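You operate a simulated robot arm through the tools that you are given. There is no shell and no other tool.

You run a simulated robot arm. Do the job below in one go: nothing can be reset, and whatever is moved stays where it is left.

## Task
Test the grey-banded handset on the tester, sort it and switch off.
Fine: switch the tester on first; clamp the handset, press test once; from 70 dB it goes on the GOOD side of the tray beside the tester, else on FAULT; leave the clamp open. Where these are worked on the way, their far stop is far enough and under half their travel is too little: yellow clamp.

Only the result counts: the job must be done as asked and must still hold three seconds after the hand-in. Knocking over, shifting, dropping, spilling or breaking anything else fails it.

## Robot
A 7-joint arm with a two-finger gripper, fixed in place. Base frame: the origin is on the floor under the middle of its stand, x ahead of it, y to its left, z up. Units: m, degrees, N and s.
With the tool pointing down near the work surface it reaches from about 0.34 to 0.72 m from the base axis. Its first joint turns from -66.0 to 66.0 degrees. Payload 2.45 kg.
The tool frame sits at the grasp point between the pads (the TCP): z along the fingers, y along the line on which they close. The tips reach 0.026 m beyond it. The gripper opens to 0.096 m; its body begins 0.069 m behind the TCP.
Orientation is told as [roll, pitch, yaw] about the base's x, y, z axes, in that order, counted from this pose: with the fingers straight down and closing along the base's y, the tool's x points along the base's -x, its y along +y and its z along -z.

## Interface
- The arm moves only by the tool jog_arm. Its argument "plan" is one flat list of numbers, 6 for each row, row after row: the shift along the tool's x, y, z in cm, then the turn, a rotation vector about the tool's x, y, z in degrees. In form: [tx, ty, tz, wx, wy, wz, tx, ty, tz, wx, wy, wz, ...]. A call has 1 to 20 rows; each row shifts and turns the commanded pose from where the row before left it, along the tool's axes as they then stand. "claw" is the finger opening in cm, from 0 to 9.6, set as the call begins (left out, the last holds). A row lasts 0.2 s, in which the tool goes at most 0.05 m and 8.6 degrees; a call with a longer step from one row to the next is refused whole, and so is a gripper value outside its range. Where a pose cannot be reached the arm comes as near as it can. A force on the tool above 40 N (or 10 N above the force at the start of the call, whichever is more), or a blocked arm, ends the call early, and 0.2 s more pass. The fingers move at their own pace (about 0.05 m/s each) and stop on an object; they squeeze with about 36 N. The grip force told is the motor's: it shows also when the fingers shut on nothing. Time passes only in rows, and 0.2 s behind the last, so rows that do not move let the fingers close. The reply holds the time, the measured pose of the TCP, the force on the tool along the base axes, the opening and the grip force, in the units named above and with some noise, with the torque about the TCP (base axes, N m) and any sound that the robot's microphone picked up.
- Cameras (640 x 400 px; columns grow to the right, rows downward): "scene" is fixed at [0.1624, -0.3978, 1.4047]; the picture's right is [0.78, -0.63, 0.00], its down [-0.46, -0.57, -0.68] and it looks along [0.43, 0.53, -0.74] (base axes); focal length 331 px, centre (320, 200). "wrist" rides on the gripper at [0.082, 0.003, -0.098] in the tool frame; the picture's right is [-0.04, 1.00, 0.00], its down [-0.73, -0.03, -0.68] and it looks along [-0.68, -0.03, 0.73] (tool axes); focal length 256 px, centre (320, 200). There is no depth. A picture from a camera that has moved, and an enlarged one, comes with that camera's place and axes in the base frame and with its lens.
- get_image(camera): a new picture of that camera. The clock stands still meanwhile.
- enlarge(camera, box): a new picture of the part [left, top, right, bottom] of that camera's present view, enlarged. The clock stands still meanwhile.
- job_done(): hands the job in; it is judged then, once.

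Places have to be worked out from the pictures, the camera data and where the tool is seen. Open the gripper and draw the arm clear of the work before you hand the job in, unless the task says otherwise.

The tools are called after "Request:" as name(argument=value, ...) on one line, values as JSON. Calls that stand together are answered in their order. jog_arm: Moves the arm, as the interface text tells. Its arguments: {"type":"object","properties":{"plan":{"type":"array","items":{"type":"number"}},"claw":{"type":"number"}},"required":["plan"]} The other tools are called the same way: get_image (camera) takes a picture; enlarge (camera, box) takes an enlarged picture of a part of a camera's view; job_done () hands the job in.

At the start:

```text
time_s: 0.0
tcp_pos: [0.4242, -0.1412, 1.1247]
tool_rot: [0.0, 0.0, 0.0]
wrist_force: [0.0, -0.2, -0.7]
wrist_torque: [-0.01, 0.0, 0.0]
finger_gap: 0.0961
finger_force: 0.0
```

scene: 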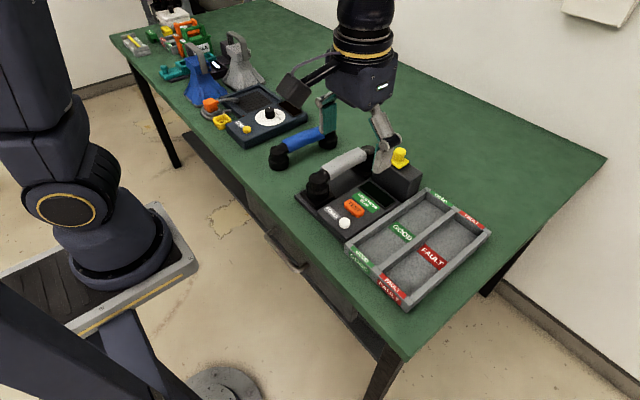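
wrist: 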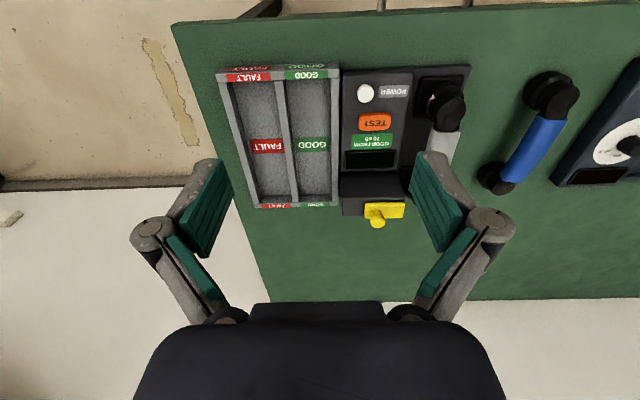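

The pictures show the tester with a power button, TEST button, display, a yellow clamp and the tray beside it. I'll look closer at the tester and the handset.

Request:
enlarge(camera="scene", box=[260, 120, 500, 320])

Request:
enlarge(camera="wrist", box=[200, 50, 600, 250])

Request:
enlarge(camera="scene", box=[100, 0, 340, 160])

```text
2.00 times, centred on (380, 220) of scene
camera zoom: at [0.1624, -0.3978, 1.4047], right [0.78, -0.63, 0.0], down [-0.46, -0.57, -0.68], along [0.43, 0.53, -0.74], focal length 662 px, centre (200, 160)
```

zoom: 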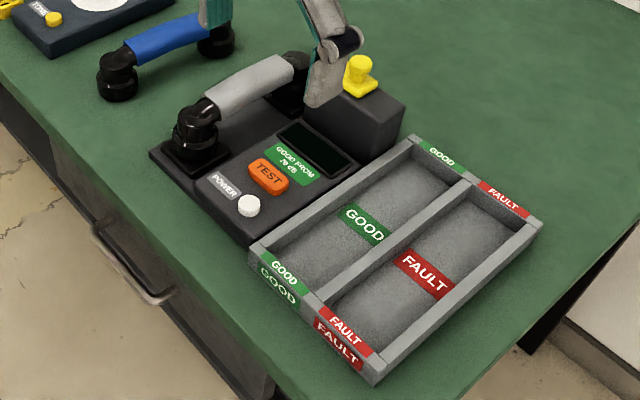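

```text
1.60 times, centred on (400, 150) of wrist
camera zoom: at [0.3447, -0.1376, 1.2238], right [0.04, 1.0, 0.0], down [0.73, -0.03, 0.68], along [0.68, -0.03, -0.73], focal length 410 px, centre (192, 280)
```

zoom: 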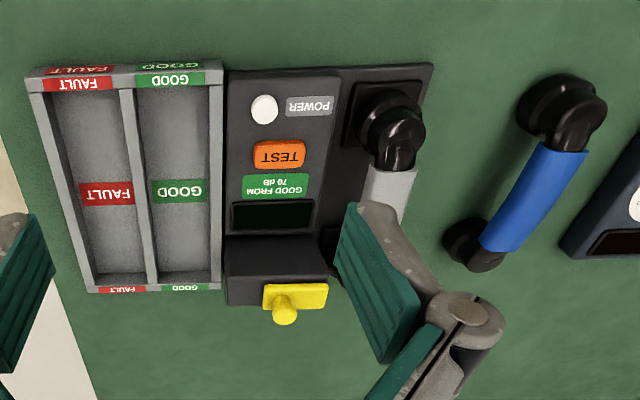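

```text
2.50 times, centred on (220, 80) of scene
camera zoom: at [0.1624, -0.3978, 1.4047], right [0.78, -0.63, 0.0], down [-0.46, -0.57, -0.68], along [0.43, 0.53, -0.74], focal length 828 px, centre (570, 500)
```

zoom: 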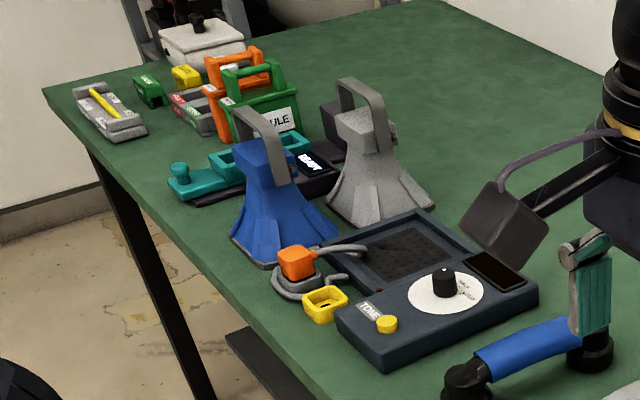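

The grey-banded handset seems to lie on the tester, with the yellow clamp knob on the block at the far end. Triangulating the POWER button gives about (0.49, -0.078, 0.838). I'll lower the arm somewhat for a closer view while staying well above everything.

Request:
jog_arm(plan=[0.6, 2.3, 3.1, 0, 0, 0, 0.6, 2.3, 3.1, 0, 0, 0, 0.6, 2.3, 3.1, 0, 0, 0, 0.6, 2.3, 3.1, 0, 0, 0], claw=9.6)

Request:
get_image(camera="wrist")

Request:
enlarge(camera="scene", box=[280, 130, 420, 250])

```text
time_s: 1.0
tcp_pos: [0.4007, -0.0469, 0.9993]
tool_rot: [0.1, 0.0, -0.1]
wrist_force: [0.0, 1.0, 0.0]
wrist_torque: [-0.01, 0.02, -0.02]
finger_gap: 0.0961
finger_force: 0.0
```

```text
taken
camera wrist: at [0.3191, -0.0425, 1.0982], right [0.04, 1.0, 0.0], down [0.73, -0.03, 0.68], along [0.68, -0.03, -0.73], focal length 256 px, centre (320, 200)
```

wrist: 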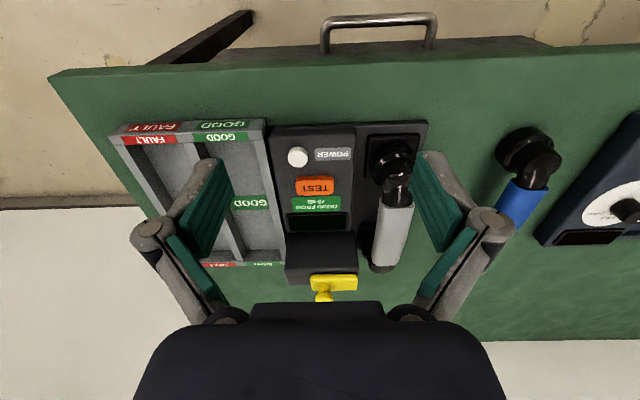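

```text
3.33 times, centred on (350, 190) of scene
camera zoom: at [0.1623, -0.3978, 1.4047], right [0.78, -0.63, 0.0], down [-0.46, -0.57, -0.68], along [0.43, 0.53, -0.74], focal length 1103 px, centre (220, 233)
```

zoom: 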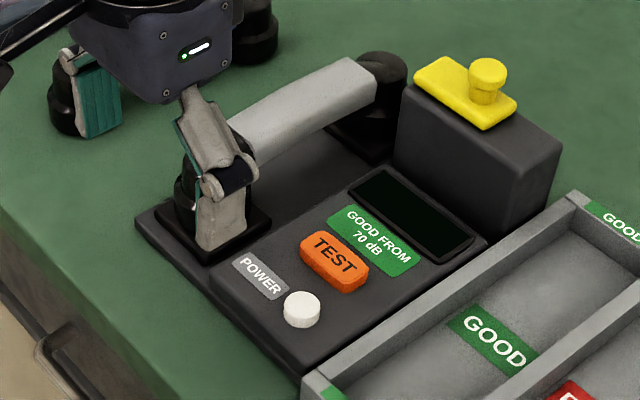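

The clamp knob triangulates to about (0.675, -0.055, 0.915). I'll move forward and to the side, still high, to view the clamp plate and the handset better.

Request:
jog_arm(plan=[-2.5, -2.0, 0, 0, 0, 0, -2.5, -2.0, 0, 0, 0, 0, -2.5, -2.0, 0, 0, 0, 0, -2.5, -2.0, 0, 0, 0, 0])

Request:
get_image(camera="wrist")

Request:
enlarge(camera="scene", box=[290, 130, 430, 230])

Request:
enlarge(camera="wrist", box=[280, 130, 520, 280])

```text
time_s: 2.0
tcp_pos: [0.5008, -0.1298, 0.9971]
tool_rot: [0.1, 0.0, -0.1]
wrist_force: [-0.2, -0.7, 0.4]
wrist_torque: [0.05, 0.01, 0.03]
finger_gap: 0.0959
finger_force: 0.1
```

```text
taken
camera wrist: at [0.4208, -0.1256, 1.0968], right [0.04, 1.0, 0.0], down [0.73, -0.03, 0.68], along [0.68, -0.03, -0.73], focal length 256 px, centre (320, 200)
```

wrist: 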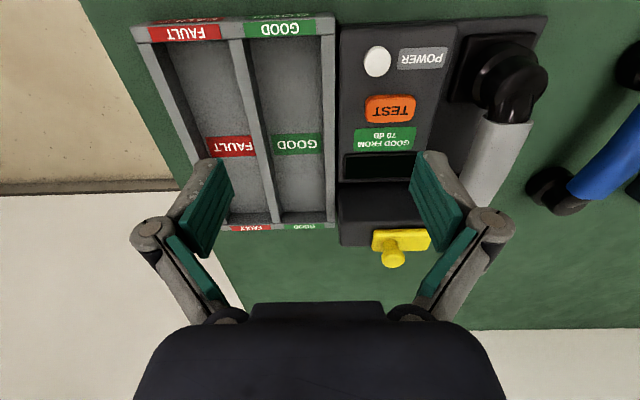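

```text
4.00 times, centred on (360, 180) of scene
camera zoom: at [0.1624, -0.3978, 1.4047], right [0.78, -0.63, 0.0], down [-0.46, -0.57, -0.68], along [0.42, 0.53, -0.74], focal length 1324 px, centre (160, 280)
```

zoom: 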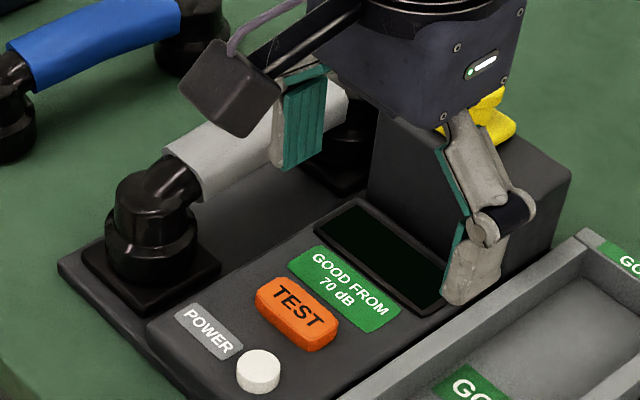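

```text
2.67 times, centred on (400, 205) of wrist
camera zoom: at [0.4208, -0.1256, 1.0968], right [0.04, 1.0, 0.0], down [0.73, -0.03, 0.68], along [0.68, -0.03, -0.73], focal length 683 px, centre (107, 187)
```

zoom: 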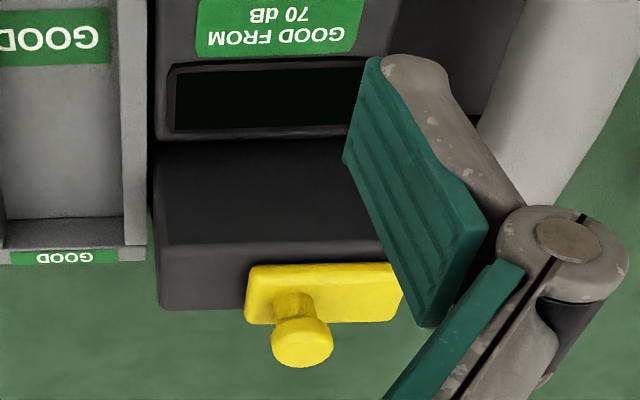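

I'll go higher and farther forward so that the clamp and the handset appear above the fingers in the wrist view.

Request:
jog_arm(plan=[-2.5, 1.5, -2.0, 0, 0, 0, -2.5, 1.5, -2.0, 0, 0, 0, -2.5, 1.5, -2.0, 0, 0, 0, -2.5, 1.5, -2.0, 0, 0, 0, 0, 1.5, 0, 0, 0, 0])

Request:
get_image(camera="wrist")

Request:
enlarge(camera="wrist", box=[200, 0, 460, 200])

Request:
enlarge(camera="scene", box=[290, 130, 430, 230])

```text
time_s: 3.2
tcp_pos: [0.602, -0.0543, 1.0804]
tool_rot: [0.0, 0.0, 0.0]
wrist_force: [-0.5, 0.7, -0.2]
wrist_torque: [0.03, 0.01, -0.01]
finger_gap: 0.096
finger_force: 0.1
```

```text
taken
camera wrist: at [0.5217, -0.0502, 1.1795], right [0.04, 1.0, 0.0], down [0.73, -0.03, 0.68], along [0.68, -0.03, -0.73], focal length 256 px, centre (320, 200)
```

wrist: 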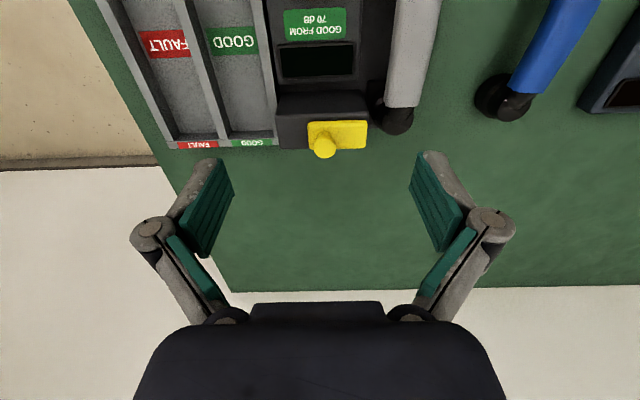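

```text
2.00 times, centred on (330, 100) of wrist
camera zoom: at [0.5217, -0.0502, 1.1795], right [0.04, 1.0, 0.0], down [0.73, -0.03, 0.68], along [0.68, -0.03, -0.73], focal length 512 px, centre (300, 400)
```

zoom: 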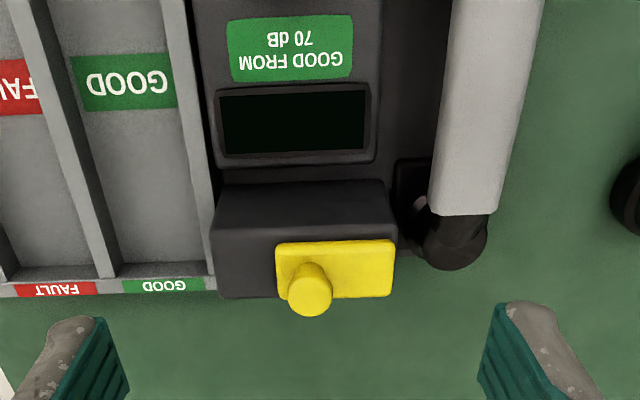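

```text
4.00 times, centred on (360, 180) of scene
camera zoom: at [0.1624, -0.3978, 1.4047], right [0.78, -0.63, 0.0], down [-0.46, -0.57, -0.68], along [0.43, 0.53, -0.74], focal length 1324 px, centre (160, 280)
```

zoom: 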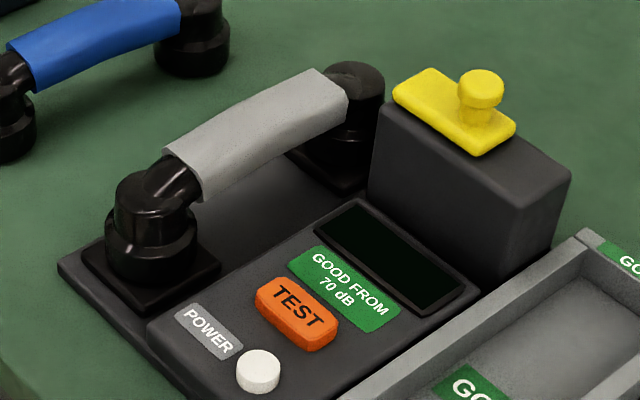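

The clamp is a plate with a knob. It lies flush with the block's +y edge (y≈0.00) and seems to slide toward the handset. I put POWER's top at about (0.489, -0.078, 0.845) and TEST at about (0.537, -0.058, 0.840). I'll close the fingers and hover over POWER.

Request:
jog_arm(plan=[2.26, -0.48, 3.2, 0, 0, 0, 2.26, -0.48, 3.2, 0, 0, 0, 2.26, -0.48, 3.2, 0, 0, 0, 2.26, -0.48, 3.2, 0, 0, 0, 2.26, -0.48, 3.2, 0, 0, 0, 0, 0, 0, 0, 0, 0], claw=0)

Request:
get_image(camera="wrist")

Request:
enlarge(camera="scene", box=[290, 140, 430, 240])

```text
time_s: 4.6
tcp_pos: [0.4865, -0.0819, 0.9207]
tool_rot: [0.0, -0.1, 0.1]
wrist_force: [-0.6, 0.4, 0.9]
wrist_torque: [0.03, 0.01, -0.03]
finger_gap: 0.0003
finger_force: 28.7
```

```text
taken
camera wrist: at [0.407, -0.0778, 1.0198], right [0.04, 1.0, 0.0], down [0.73, -0.03, 0.68], along [0.68, -0.03, -0.73], focal length 256 px, centre (320, 200)
```

wrist: 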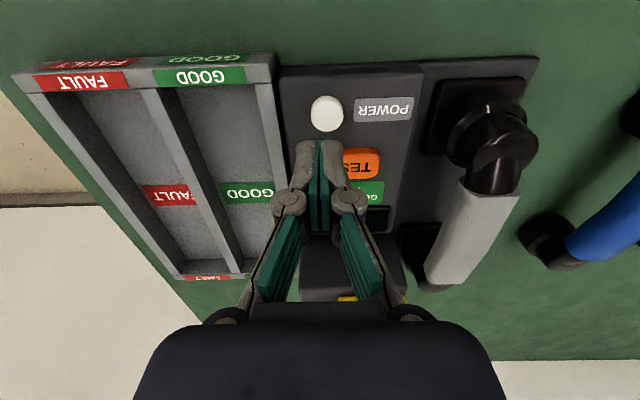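

```text
4.00 times, centred on (360, 190) of scene
camera zoom: at [0.1624, -0.3978, 1.4047], right [0.78, -0.63, 0.0], down [-0.46, -0.57, -0.68], along [0.43, 0.53, -0.74], focal length 1324 px, centre (160, 240)
```

zoom: 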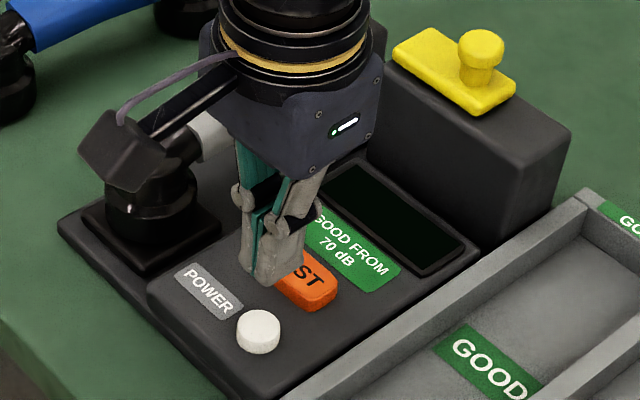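

The fingers are over the panel. The fresh view puts the POWER button at about (0.488, -0.077), so I shift 5 mm in +y and go down to just above it.

Request:
jog_arm(plan=[-0.1, 0.5, 1.5, 0, 0, 0, 0, 0, 1.5, 0, 0, 0, 0, 0, 1.2, 0, 0, 0, 0, 0, 0, 0, 0, 0])

Request:
get_image(camera="wrist")

Request:
enlarge(camera="scene", box=[290, 150, 430, 250])

```text
time_s: 5.6
tcp_pos: [0.4886, -0.0754, 0.8778]
tool_rot: [0.0, 0.0, 0.2]
wrist_force: [0.3, 1.0, 0.1]
wrist_torque: [-0.01, 0.0, 0.01]
finger_gap: 0.0
finger_force: 28.5
```

```text
taken
camera wrist: at [0.4084, -0.0714, 0.9774], right [0.04, 1.0, 0.0], down [0.73, -0.03, 0.68], along [0.68, -0.03, -0.73], focal length 256 px, centre (320, 200)
```

wrist: 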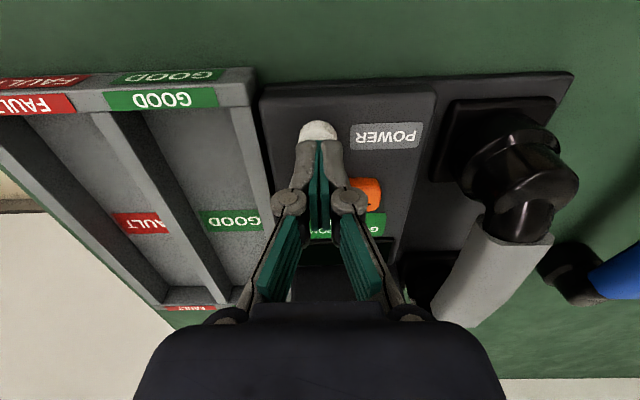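

```text
4.00 times, centred on (360, 200) of scene
camera zoom: at [0.1624, -0.3978, 1.4047], right [0.78, -0.63, 0.0], down [-0.46, -0.57, -0.68], along [0.43, 0.53, -0.74], focal length 1324 px, centre (160, 200)
```

zoom: 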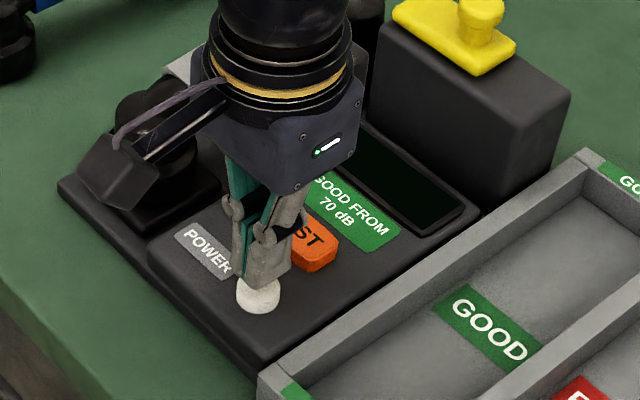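

The fingertips sit just above the button, about 3 mm too far in +x. I'll correct that and press down in small steps.

Request:
jog_arm(plan=[0.3, 0, 0, 0, 0, 0, 0, 0, 0.3, 0, 0, 0, 0, 0, 0.2, 0, 0, 0, 0, 0, 0.2, 0, 0, 0, 0, 0, 0.2, 0, 0, 0])

Request:
enlarge(camera="scene", box=[290, 150, 430, 250])

```text
time_s: 6.8
tcp_pos: [0.4855, -0.0745, 0.8696]
tool_rot: [0.0, 0.1, 0.1]
wrist_force: [0.6, 1.3, 0.1]
wrist_torque: [-0.01, 0.0, 0.04]
finger_gap: 0.0002
finger_force: 28.9
```

```text
4.00 times, centred on (360, 200) of scene
camera zoom: at [0.1624, -0.3978, 1.4047], right [0.78, -0.63, 0.0], down [-0.46, -0.57, -0.68], along [0.43, 0.53, -0.74], focal length 1324 px, centre (160, 200)
```

zoom: 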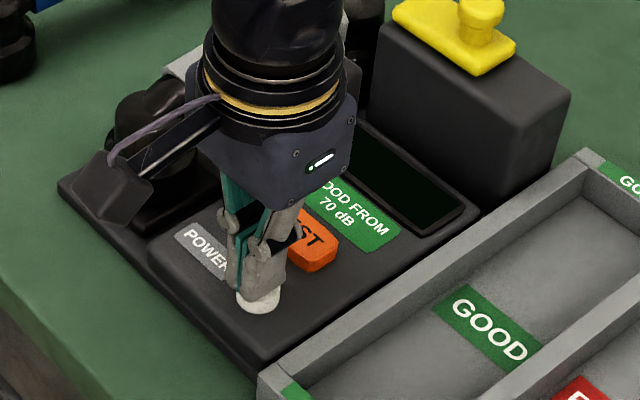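

No contact force yet at TCP z 0.870, so I keep going down in 1.5 mm steps.

Request:
jog_arm(plan=[0, 0, 0.15, 0, 0, 0, 0, 0, 0.15, 0, 0, 0, 0, 0, 0.15, 0, 0, 0])

Request:
enlarge(camera="scene", box=[290, 150, 430, 250])

```text
time_s: 7.6
tcp_pos: [0.487, -0.0746, 0.8651]
tool_rot: [0.1, 0.0, -0.1]
wrist_force: [0.0, -0.7, 1.8]
wrist_torque: [-0.02, 0.02, -0.02]
finger_gap: 0.006
finger_force: 28.5
```

```text
4.00 times, centred on (360, 200) of scene
camera zoom: at [0.1623, -0.3978, 1.4047], right [0.78, -0.63, 0.0], down [-0.46, -0.57, -0.68], along [0.43, 0.53, -0.74], focal length 1324 px, centre (160, 200)
```

zoom: 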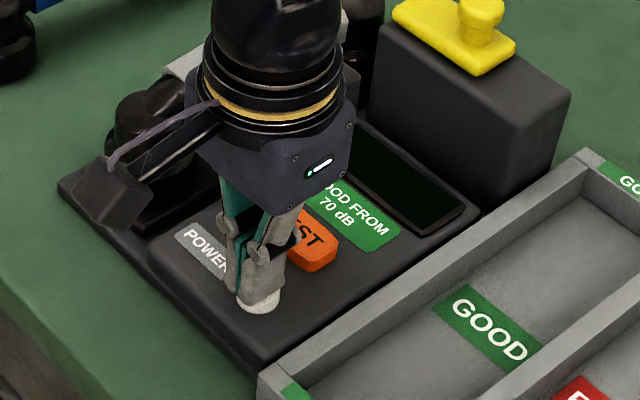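

There is contact now: about 1.8 N, and the finger gap opened slightly. I'll press on in 1 mm steps.

Request:
jog_arm(plan=[0, 0, 0.1, 0, 0, 0, 0, 0, 0.1, 0, 0, 0])

Request:
enlarge(camera="scene", box=[290, 150, 430, 250])

Request:
enlarge(camera="wrist", box=[220, 60, 420, 185])

```text
time_s: 8.2
tcp_pos: [0.4859, -0.0748, 0.8617]
tool_rot: [0.0, 0.0, 0.0]
wrist_force: [1.1, -0.2, 2.5]
wrist_torque: [0.01, -0.06, -0.02]
finger_gap: 0.0062
finger_force: 28.5
heard: click
```

```text
4.00 times, centred on (360, 200) of scene
camera zoom: at [0.1624, -0.3978, 1.4047], right [0.78, -0.63, 0.0], down [-0.46, -0.57, -0.68], along [0.43, 0.53, -0.74], focal length 1324 px, centre (160, 200)
```

zoom: 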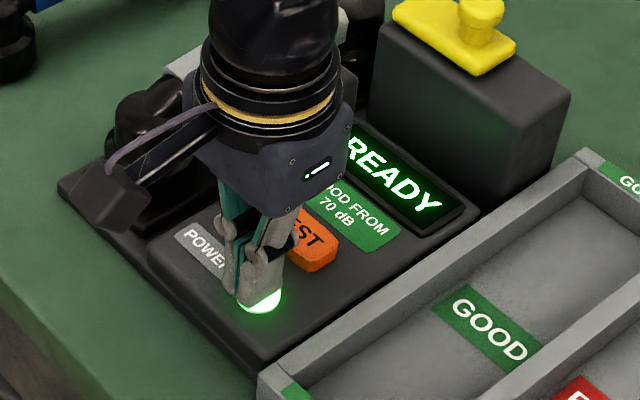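

```text
3.20 times, centred on (320, 122) of wrist
camera zoom: at [0.4053, -0.0697, 0.9622], right [0.04, 1.0, 0.0], down [0.73, -0.03, 0.68], along [0.68, -0.03, -0.73], focal length 819 px, centre (320, 448)
```

zoom: 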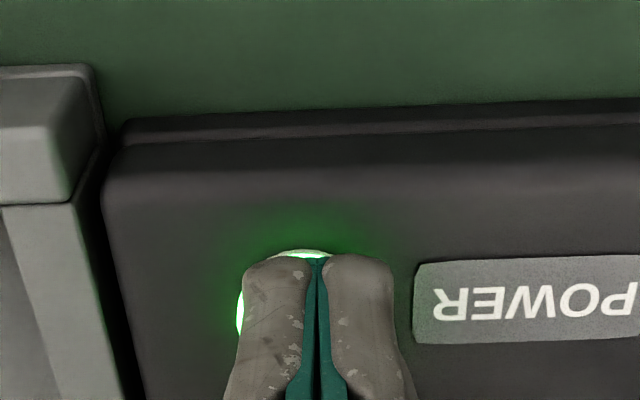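

A click was heard and the display shows READY, so POWER is on. Next I retract upward, open the gripper and hover above the clamp knob.

Request:
jog_arm(plan=[0, 0, -4, 0, 0, 0, 0, 0, -4, 0, 0, 0, -3.84, 0.48, -1.2, 0, 0, 0, -3.84, 0.48, -1.2, 0, 0, 0, -3.84, 0.48, -1.2, 0, 0, 0, -3.84, 0.48, -1.2, 0, 0, 0, -3.84, 0.48, -1.2, 0, 0, 0, 0, 0, 0, 0, 0, 0])

Request:
jog_arm(plan=[0, 0, 0, 0, 0, 0, 0, 0, 0, 0, 0, 0, 0, 0, 0, 0, 0, 0], claw=6)

Request:
get_image(camera="wrist")

Request:
enlarge(camera="scene", box=[310, 100, 450, 200])

```text
time_s: 10.0
tcp_pos: [0.6767, -0.0494, 1.0034]
tool_rot: [0.0, 0.1, -0.1]
wrist_force: [-0.5, 0.4, -0.3]
wrist_torque: [0.01, -0.01, 0.03]
finger_gap: 0.0002
finger_force: 28.8
```

```text
time_s: 10.8
tcp_pos: [0.6767, -0.0503, 1.003]
tool_rot: [-0.1, 0.1, 0.1]
wrist_force: [-0.2, -0.2, 0.1]
wrist_torque: [0.02, -0.02, 0.01]
finger_gap: 0.0601
finger_force: 0.1
```

```text
taken
camera wrist: at [0.5965, -0.0454, 1.1027], right [0.04, 1.0, 0.0], down [0.73, -0.03, 0.68], along [0.68, -0.03, -0.73], focal length 256 px, centre (320, 200)
```

wrist: 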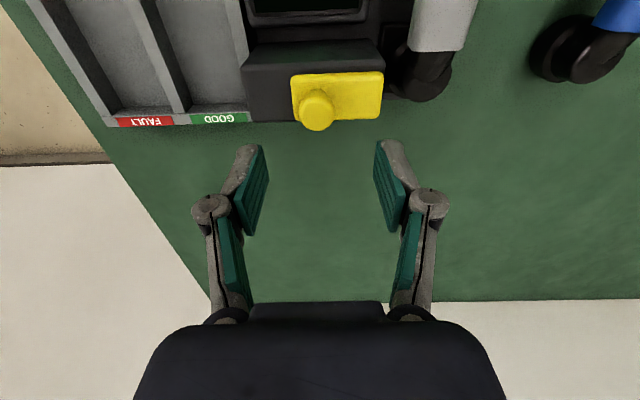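

```text
4.00 times, centred on (380, 150) of scene
camera zoom: at [0.1624, -0.3978, 1.4047], right [0.78, -0.63, 0.0], down [-0.46, -0.57, -0.68], along [0.43, 0.53, -0.74], focal length 1324 px, centre (80, 400)
```

zoom: 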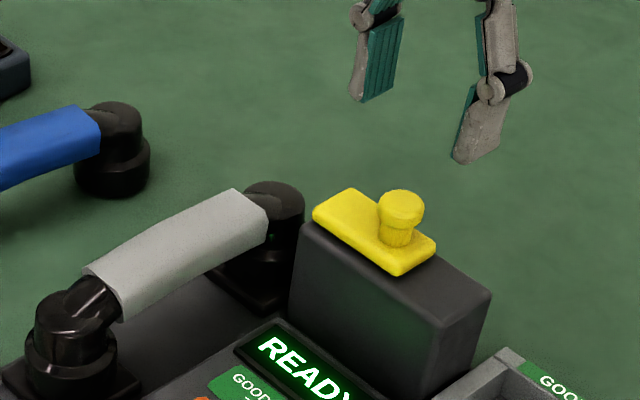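

POWER is lit and the display shows READY. The knob is at about (0.674, -0.051), its top near z 0.927, standing about 3 cm above its plate. I descend with the open fingers either side of it to TCP z ≈ 0.935 and check.

Request:
jog_arm(plan=[0.2, 0, 2.5, 0, 0, 0, 0, 0, 2.3, 0, 0, 0, 0, 0, 1.5, 0, 0, 0, 0, 0, 0.5, 0, 0, 0])

Request:
get_image(camera="wrist")

Request:
enlarge(camera="scene", box=[310, 100, 450, 200])

```text
time_s: 11.8
tcp_pos: [0.6753, -0.0481, 0.9341]
tool_rot: [0.0, 0.0, 0.0]
wrist_force: [-0.2, -0.3, 0.3]
wrist_torque: [-0.01, -0.03, 0.03]
finger_gap: 0.0602
finger_force: 0.2
```

```text
taken
camera wrist: at [0.5948, -0.0452, 1.0336], right [0.04, 1.0, 0.0], down [0.73, -0.03, 0.68], along [0.68, -0.03, -0.73], focal length 256 px, centre (320, 200)
```

wrist: 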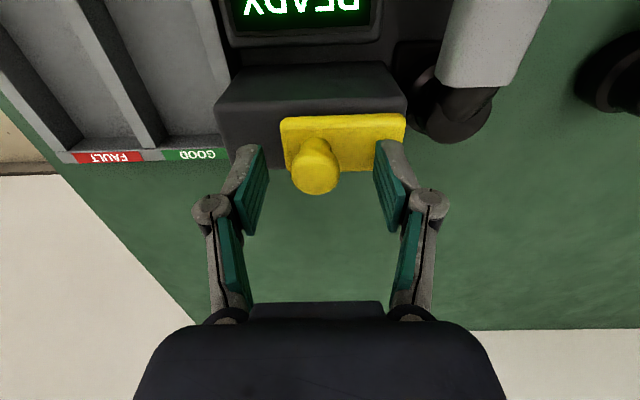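

```text
4.00 times, centred on (380, 150) of scene
camera zoom: at [0.1624, -0.3978, 1.4047], right [0.78, -0.63, 0.0], down [-0.46, -0.57, -0.68], along [0.43, 0.53, -0.74], focal length 1324 px, centre (80, 400)
```

zoom: 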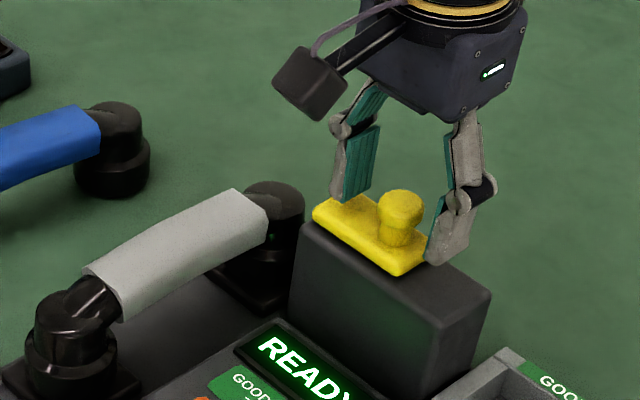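

The fingers straddle the knob, which is centred about 3 mm toward -y from the TCP. I'll correct that, go 3 mm lower and close on the knob.

Request:
jog_arm(plan=[0, -0.3, 0.3, 0, 0, 0, 0, 0, 0, 0, 0, 0])

Request:
jog_arm(plan=[0, 0, 0, 0, 0, 0, 0, 0, 0, 0, 0, 0, 0, 0, 0, 0, 0, 0], claw=0)

Request:
get_image(camera="wrist")

Request:
enlarge(camera="scene", box=[310, 100, 450, 200])

```text
time_s: 12.4
tcp_pos: [0.6755, -0.052, 0.9315]
tool_rot: [0.0, 0.0, 0.0]
wrist_force: [0.2, 0.3, 0.6]
wrist_torque: [-0.01, -0.03, 0.01]
finger_gap: 0.0601
finger_force: 0.1
```

```text
time_s: 13.2
tcp_pos: [0.6758, -0.0529, 0.9316]
tool_rot: [0.1, 0.0, 0.1]
wrist_force: [-0.3, 2.2, -0.7]
wrist_torque: [0.03, 0.01, 0.02]
finger_gap: 0.0248
finger_force: 33.8
```

```text
taken
camera wrist: at [0.5952, -0.0477, 1.0308], right [0.04, 1.0, 0.0], down [0.73, -0.03, 0.68], along [0.68, -0.03, -0.73], focal length 256 px, centre (320, 200)
```

wrist: 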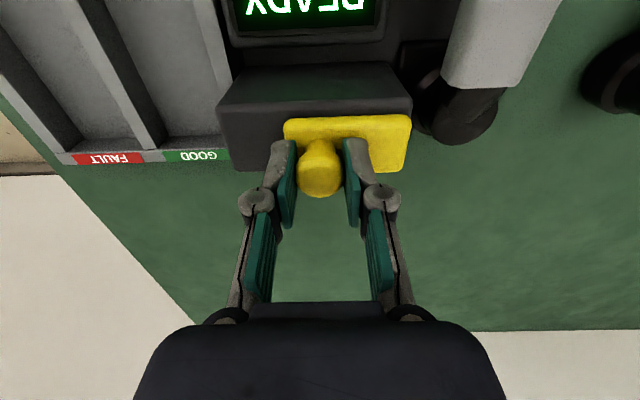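

```text
4.00 times, centred on (380, 150) of scene
camera zoom: at [0.1624, -0.3978, 1.4047], right [0.78, -0.63, 0.0], down [-0.46, -0.57, -0.68], along [0.43, 0.53, -0.74], focal length 1324 px, centre (80, 400)
```

zoom: 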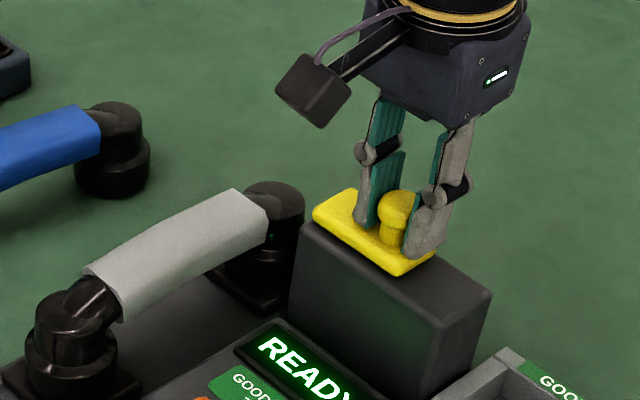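

I have the knob (gap 2.48 cm). Now I slide it toward +y, where the handset is, in small steps while watching the force.

Request:
jog_arm(plan=[0, 0.4, 0, 0, 0, 0, 0, 0.4, 0, 0, 0, 0, 0, 0.4, 0, 0, 0, 0])

Request:
enlarge(camera="scene", box=[310, 100, 450, 200])

Request:
get_image(camera="wrist")

```text
time_s: 14.0
tcp_pos: [0.6745, -0.0407, 0.9315]
tool_rot: [0.0, 0.2, 0.0]
wrist_force: [-3.0, -0.8, -7.8]
wrist_torque: [-0.07, -0.64, 0.03]
finger_gap: 0.0246
finger_force: 45.4
```

```text
4.00 times, centred on (380, 150) of scene
camera zoom: at [0.1624, -0.3979, 1.4046], right [0.78, -0.63, 0.0], down [-0.46, -0.57, -0.68], along [0.42, 0.53, -0.74], focal length 1324 px, centre (80, 400)
```

zoom: 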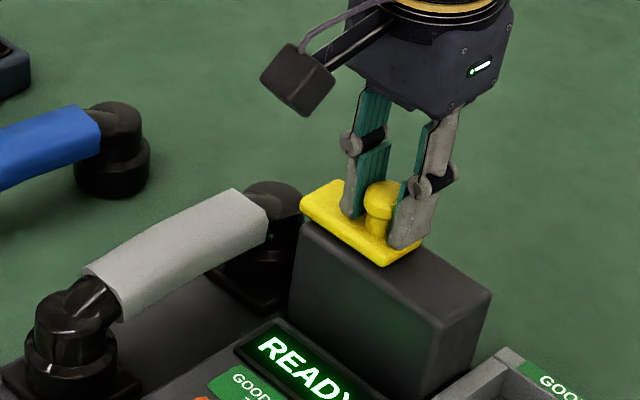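

```text
taken
camera wrist: at [0.5956, -0.0369, 1.031], right [0.04, 1.0, 0.0], down [0.74, -0.03, 0.68], along [0.68, -0.03, -0.74], focal length 256 px, centre (320, 200)
```

wrist: 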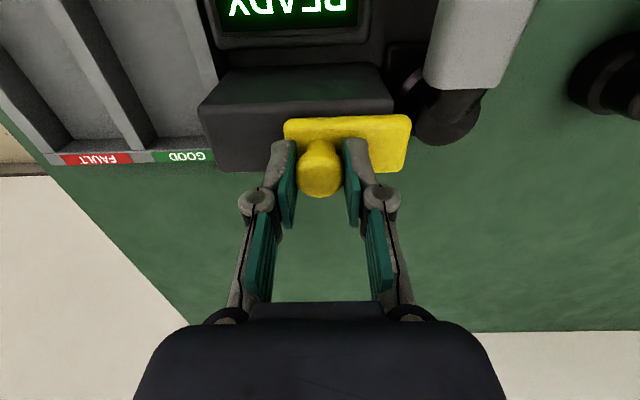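

The plate follows the knob in +y and overhangs the block toward the far cup. The forces stay moderate, so I continue.

Request:
jog_arm(plan=[0, 0.4, 0, 0, 0, 0, 0, 0.4, 0, 0, 0, 0, 0, 0.4, 0, 0, 0, 0, 0, 0.4, 0, 0, 0, 0])

Request:
enlarge(camera="scene", box=[310, 100, 450, 200])

Request:
get_image(camera="wrist")

```text
time_s: 15.0
tcp_pos: [0.6756, -0.0247, 0.9321]
tool_rot: [0.0, 0.0, 0.1]
wrist_force: [0.0, -1.0, -17.7]
wrist_torque: [0.06, -0.63, -0.03]
finger_gap: 0.0247
finger_force: 45.2
```

```text
4.00 times, centred on (380, 150) of scene
camera zoom: at [0.1627, -0.3979, 1.4046], right [0.78, -0.63, 0.0], down [-0.46, -0.57, -0.68], along [0.42, 0.53, -0.74], focal length 1324 px, centre (80, 400)
```

zoom: 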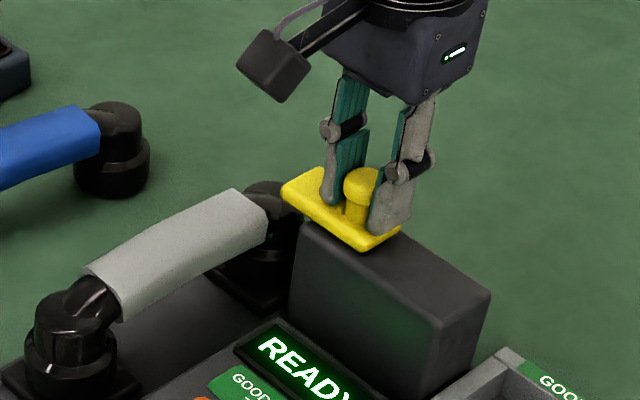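

```text
taken
camera wrist: at [0.5953, -0.0208, 1.0309], right [0.04, 1.0, 0.0], down [0.73, -0.03, 0.68], along [0.68, -0.03, -0.73], focal length 256 px, centre (320, 200)
```

wrist: 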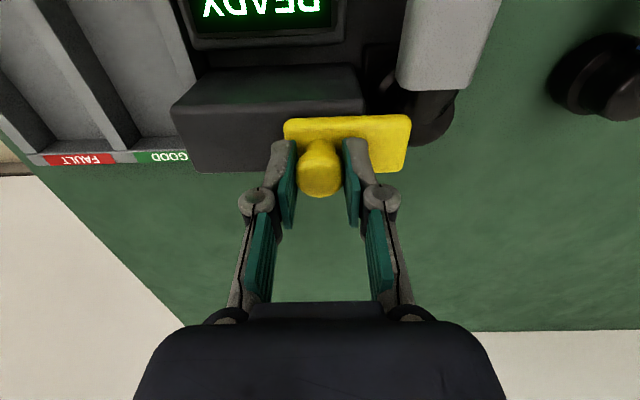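

The slide works, but the downward pull on the tool has grown to 17.7 N. I ease the command 1.5 mm down to relieve it before going on.

Request:
jog_arm(plan=[0, 0, 0.15, 0, 0, 0, 0, 0, 0, 0, 0, 0])

```text
time_s: 15.6
tcp_pos: [0.6753, -0.0253, 0.9324]
tool_rot: [0.0, 0.0, 0.0]
wrist_force: [-1.4, -0.1, -3.5]
wrist_torque: [0.02, 0.77, 0.0]
finger_gap: 0.0246
finger_force: 45.2
```

That relieved it (now -3.5 N). I continue in +y with a slight downward compensation.

Request:
jog_arm(plan=[0, 0.4, 0.02, 0, 0, 0, 0, 0.4, 0.02, 0, 0, 0, 0, 0.4, 0.02, 0, 0, 0])

Request:
enlarge(camera="scene", box=[310, 100, 450, 200])

Request:
get_image(camera="wrist")

```text
time_s: 16.4
tcp_pos: [0.6752, -0.0129, 0.9319]
tool_rot: [0.0, 0.0, 0.0]
wrist_force: [-15.6, -0.9, 15.8]
wrist_torque: [-0.04, -0.1, -0.08]
finger_gap: 0.0245
finger_force: 45.0
```

```text
4.00 times, centred on (380, 150) of scene
camera zoom: at [0.1616, -0.3978, 1.4048], right [0.78, -0.63, 0.0], down [-0.46, -0.57, -0.68], along [0.43, 0.53, -0.74], focal length 1324 px, centre (80, 400)
```

zoom: 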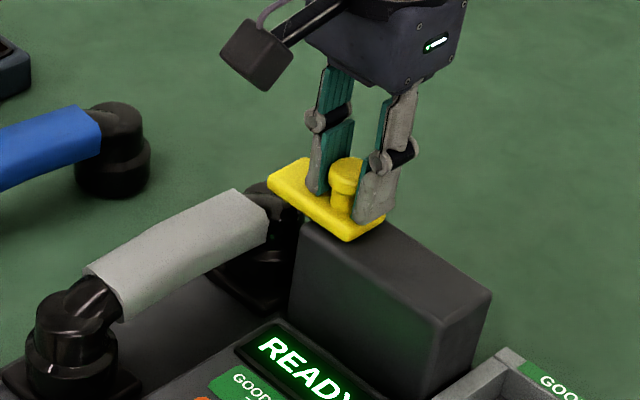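

```text
taken
camera wrist: at [0.5953, -0.0082, 1.0308], right [0.04, 1.0, 0.0], down [0.73, -0.03, 0.68], along [0.68, -0.03, -0.73], focal length 256 px, centre (320, 200)
```

wrist: 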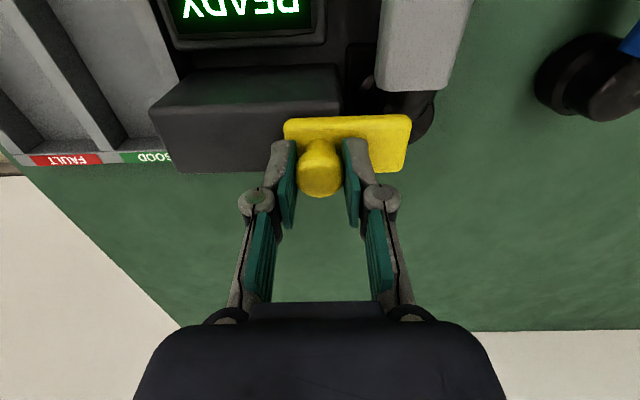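

The plate has travelled about 4 cm. Holding the knob firmly is causing side forces, so I loosen the grip a little and push with the -y finger only.

Request:
jog_arm(plan=[0, 0, 0, 0, 0, 0, 0, 0, 0, 0, 0, 0], claw=3.2)

Request:
jog_arm(plan=[0, 0.3, 0, 0, 0, 0, 0, 0.3, 0, 0, 0, 0, 0, 0.3, 0, 0, 0, 0, 0, 0.3, 0, 0, 0, 0])

Request:
enlarge(camera="scene", box=[310, 100, 450, 200])

Request:
get_image(camera="wrist")

```text
time_s: 17.0
tcp_pos: [0.6768, -0.0123, 0.9305]
tool_rot: [0.1, -0.1, 0.1]
wrist_force: [0.5, 0.3, -1.2]
wrist_torque: [-0.02, -0.02, 0.0]
finger_gap: 0.032
finger_force: 0.0
```

```text
time_s: 18.0
tcp_pos: [0.676, 0.0001, 0.9305]
tool_rot: [0.1, -0.1, 0.0]
wrist_force: [0.3, 0.3, -0.1]
wrist_torque: [-0.02, 0.0, 0.04]
finger_gap: 0.0319
finger_force: 0.2
```

```text
4.00 times, centred on (380, 150) of scene
camera zoom: at [0.1624, -0.3978, 1.4047], right [0.78, -0.63, 0.0], down [-0.46, -0.57, -0.68], along [0.43, 0.53, -0.74], focal length 1324 px, centre (80, 400)
```

zoom: 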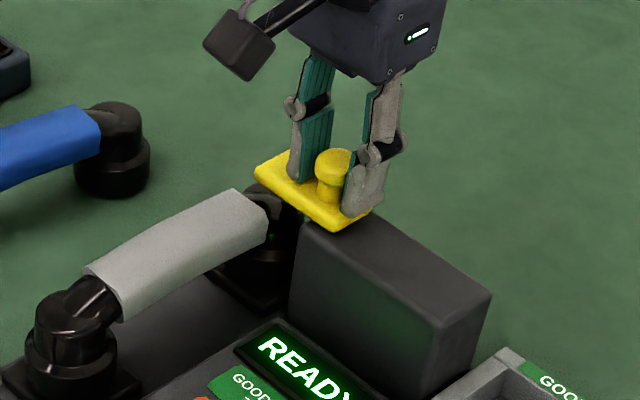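

```text
taken
camera wrist: at [0.5959, 0.0043, 1.0298], right [0.04, 1.0, 0.0], down [0.73, -0.03, 0.68], along [0.68, -0.03, -0.73], focal length 256 px, centre (320, 200)
```

wrist: 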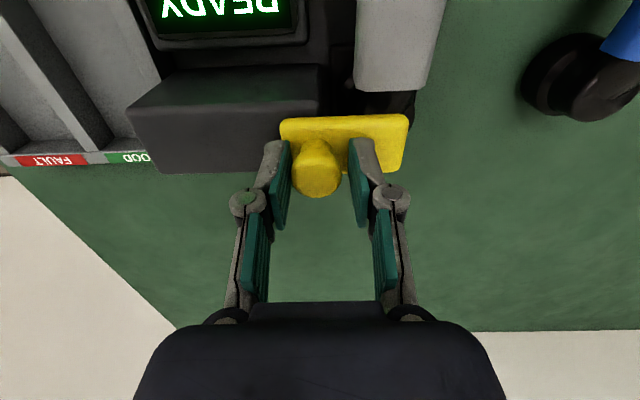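

The plate moves freely with hardly any force when only pushed, and it now covers the far cup. I keep pushing toward the far stop.

Request:
jog_arm(plan=[0, 0.3, 0, 0, 0, 0, 0, 0.3, 0, 0, 0, 0, 0, 0.3, 0, 0, 0, 0, 0, 0.3, 0, 0, 0, 0])

Request:
enlarge(camera="scene", box=[310, 100, 450, 200])

Request:
get_image(camera="wrist")

```text
time_s: 19.0
tcp_pos: [0.6761, 0.0084, 0.9296]
tool_rot: [-0.3, -0.1, 0.0]
wrist_force: [8.0, -21.2, -7.0]
wrist_torque: [-0.04, -0.17, 0.16]
finger_gap: 0.0447
finger_force: 9.4
```

```text
4.00 times, centred on (380, 150) of scene
camera zoom: at [0.1627, -0.3984, 1.4045], right [0.78, -0.63, 0.0], down [-0.46, -0.57, -0.68], along [0.42, 0.53, -0.74], focal length 1324 px, centre (80, 400)
```

zoom: 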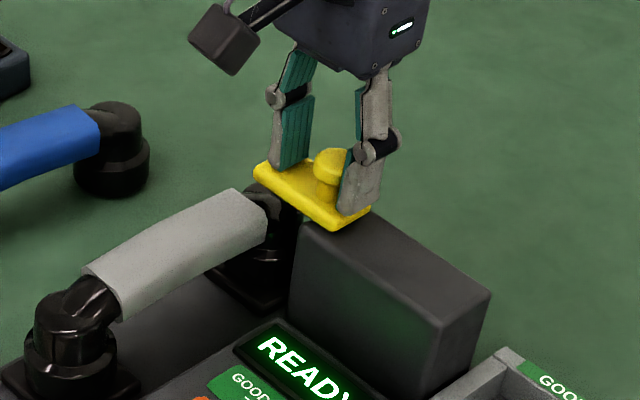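

```text
taken
camera wrist: at [0.5949, 0.0133, 1.0288], right [0.04, 1.0, 0.0], down [0.73, -0.03, 0.68], along [0.68, -0.03, -0.73], focal length 256 px, centre (320, 200)
```

wrist: 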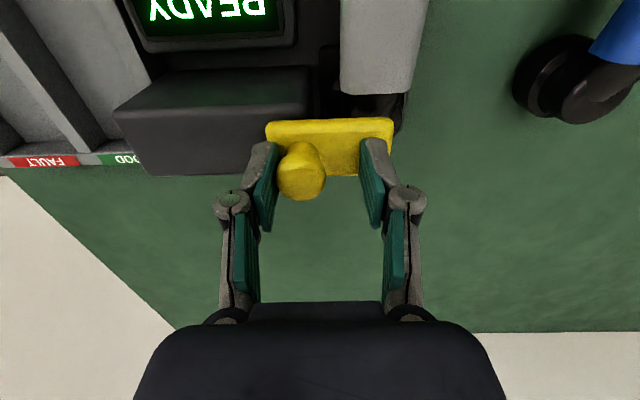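

The far stop is reached: the force rose to -21 N and the knob no longer moves, after about 5 cm of travel. I back off a little, open the fingers and lift straight up.

Request:
jog_arm(plan=[0, -0.5, 0, 0, 0, 0, 0, -0.3, 0, 0, 0, 0, 0, 0, 0, 0, 0, 0], claw=5.5)

Request:
get_image(camera="wrist")

```text
time_s: 19.8
tcp_pos: [0.6743, 0.0048, 0.9305]
tool_rot: [0.1, 0.0, 0.1]
wrist_force: [-0.5, -0.2, -0.5]
wrist_torque: [0.0, -0.02, -0.01]
finger_gap: 0.0549
finger_force: 0.0
```

```text
taken
camera wrist: at [0.5944, 0.0088, 1.0293], right [0.04, 1.0, 0.0], down [0.73, -0.03, 0.68], along [0.68, -0.03, -0.73], focal length 256 px, centre (320, 200)
```

wrist: 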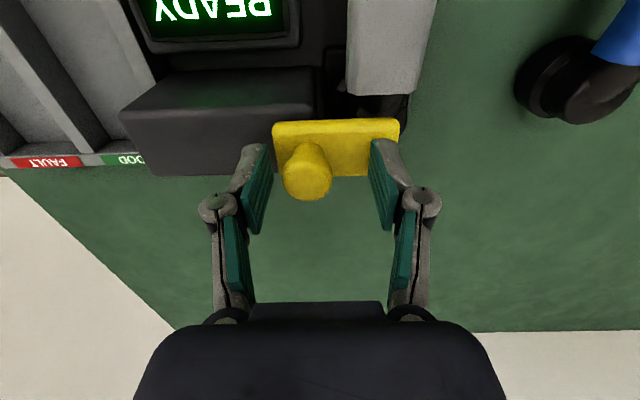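

The knob stands still at the far stop. I lift clear and then move over TEST at about (0.536, -0.058) with closed fingers.

Request:
jog_arm(plan=[0, 0, -3.5, 0, 0, 0, 0, 0, -3.5, 0, 0, 0])

Request:
jog_arm(plan=[3.45, -1.575, 0.5, 0, 0, 0, 3.45, -1.575, 2.0, 0, 0, 0, 3.45, -1.575, 2.5, 0, 0, 0, 3.45, -1.575, 2.5, 0, 0, 0, 0, 0, 0, 0, 0, 0], claw=0)

Request:
get_image(camera="wrist")

Request:
enlarge(camera="scene", box=[290, 120, 430, 220])

```text
time_s: 20.4
tcp_pos: [0.6753, 0.0047, 1.0006]
tool_rot: [-0.1, 0.1, 0.1]
wrist_force: [-0.4, 0.6, -0.3]
wrist_torque: [-0.04, -0.01, 0.03]
finger_gap: 0.0549
finger_force: 0.1
```

```text
time_s: 21.6
tcp_pos: [0.5364, -0.0596, 0.9278]
tool_rot: [-0.1, -0.1, 0.1]
wrist_force: [-0.6, 0.0, 0.3]
wrist_torque: [0.0, 0.0, -0.01]
finger_gap: 0.0
finger_force: 28.3
```

```text
taken
camera wrist: at [0.4556, -0.0552, 1.0252], right [0.04, 1.0, 0.0], down [0.73, -0.03, 0.68], along [0.68, -0.03, -0.73], focal length 256 px, centre (320, 200)
```

wrist: 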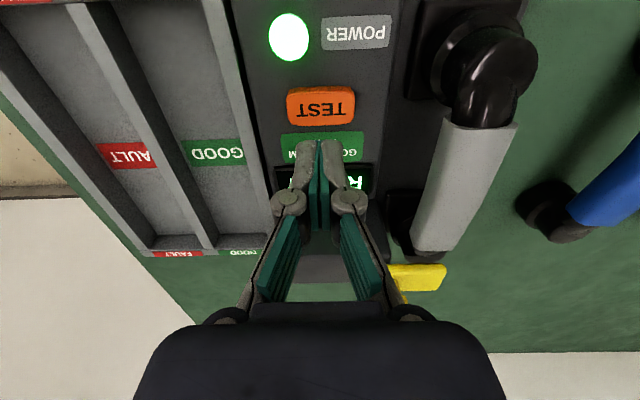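

```text
4.00 times, centred on (360, 170) of scene
camera zoom: at [0.1623, -0.3978, 1.4047], right [0.78, -0.63, 0.0], down [-0.46, -0.57, -0.68], along [0.43, 0.53, -0.74], focal length 1324 px, centre (160, 320)
```

zoom: 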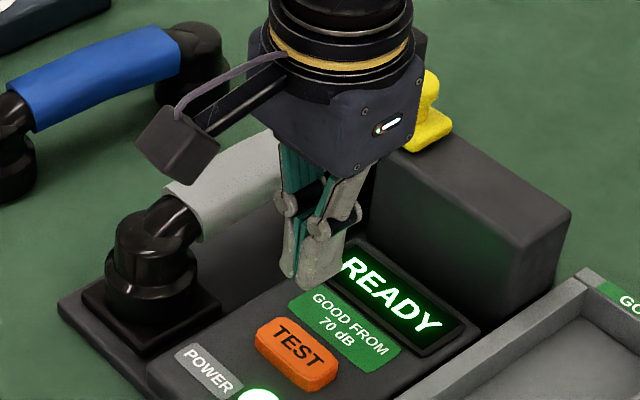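

TEST is right under the fingers (I compute x ≈ 0.535, y ≈ -0.059). I descend to just above it and then press in small steps.

Request:
jog_arm(plan=[0, 0, 3.0, 0, 0, 0, 0, 0, 2.4, 0, 0, 0, 0, 0, 0.3, 0, 0, 0, 0, 0, 0, 0, 0, 0])

Request:
enlarge(camera="scene", box=[290, 140, 430, 240])

```text
time_s: 22.6
tcp_pos: [0.5371, -0.0596, 0.8688]
tool_rot: [-0.1, -0.1, 0.0]
wrist_force: [-0.3, 0.3, 0.1]
wrist_torque: [0.01, -0.01, 0.0]
finger_gap: 0.0
finger_force: 28.6
```

```text
4.00 times, centred on (360, 190) of scene
camera zoom: at [0.1624, -0.3978, 1.4047], right [0.78, -0.63, 0.0], down [-0.46, -0.57, -0.68], along [0.43, 0.53, -0.74], focal length 1324 px, centre (160, 240)
```

zoom: 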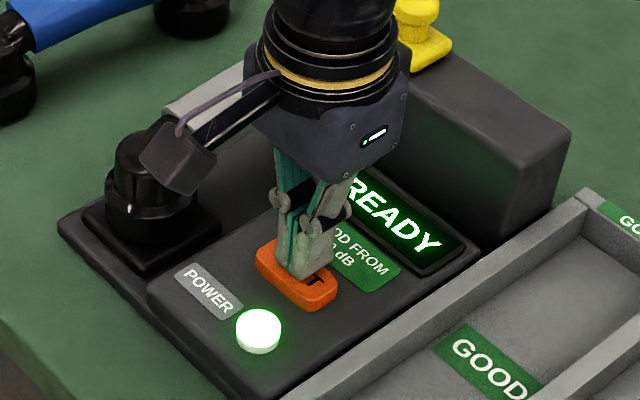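

The tips are just above TEST with no contact yet. I press down in 1 mm steps and listen for one click.

Request:
jog_arm(plan=[0, 0, 0.15, 0, 0, 0, 0, 0, 0.15, 0, 0, 0, 0, 0, 0.1, 0, 0, 0])

Request:
enlarge(camera="scene", box=[290, 140, 430, 240])

```text
time_s: 23.4
tcp_pos: [0.537, -0.0599, 0.8642]
tool_rot: [0.1, 0.0, 0.0]
wrist_force: [-0.6, 0.8, 1.7]
wrist_torque: [0.01, 0.0, 0.02]
finger_gap: 0.0062
finger_force: 28.7
heard: click
```

```text
4.00 times, centred on (360, 190) of scene
camera zoom: at [0.1623, -0.3978, 1.4047], right [0.78, -0.63, 0.0], down [-0.46, -0.57, -0.68], along [0.43, 0.53, -0.74], focal length 1324 px, centre (160, 240)
```

zoom: 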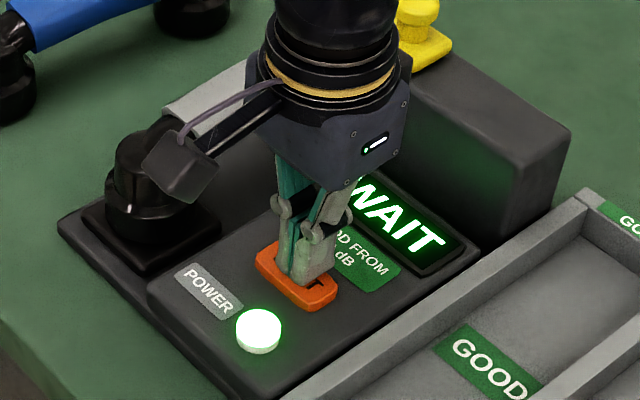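

The click was heard and the display shows WAIT. I lift straight up so TEST isn't pressed a second time, and wait for the result.

Request:
jog_arm(plan=[0, 0, -3.5, 0, 0, 0, 0, 0, -3.5, 0, 0, 0, 0, 0, -3.5, 0, 0, 0, 0, 0, 0, 0, 0, 0, 0, 0, 0, 0, 0, 0, 0, 0, 0, 0, 0, 0, 0, 0, 0, 0, 0, 0])

Request:
enlarge(camera="scene", box=[290, 120, 430, 220])

Request:
get_image(camera="wrist")

```text
time_s: 25.0
tcp_pos: [0.5369, -0.0589, 0.9679]
tool_rot: [0.0, 0.0, 0.0]
wrist_force: [0.2, -0.5, -0.4]
wrist_torque: [-0.01, -0.01, 0.01]
finger_gap: 0.0
finger_force: 28.5
```

```text
4.00 times, centred on (360, 170) of scene
camera zoom: at [0.1624, -0.3978, 1.4047], right [0.78, -0.63, 0.0], down [-0.46, -0.57, -0.68], along [0.43, 0.53, -0.74], focal length 1324 px, centre (160, 320)
```

zoom: 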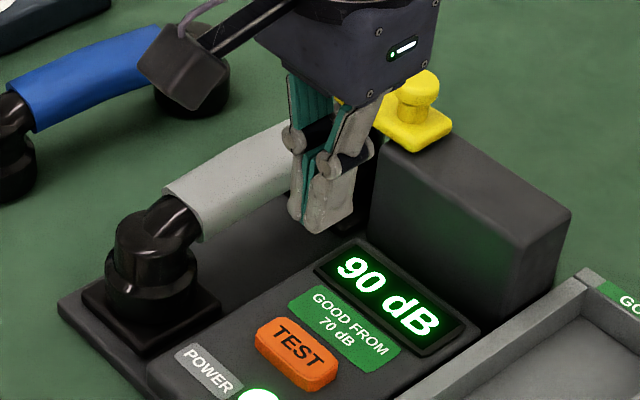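

```text
taken
camera wrist: at [0.4563, -0.056, 1.0671], right [0.04, 1.0, 0.0], down [0.73, -0.03, 0.68], along [0.68, -0.03, -0.73], focal length 256 px, centre (320, 200)
```

wrist: 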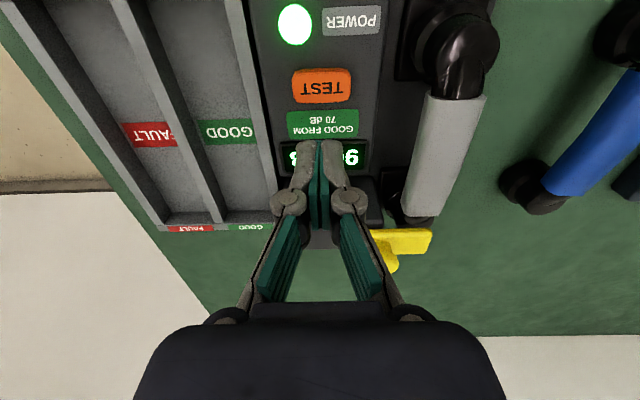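

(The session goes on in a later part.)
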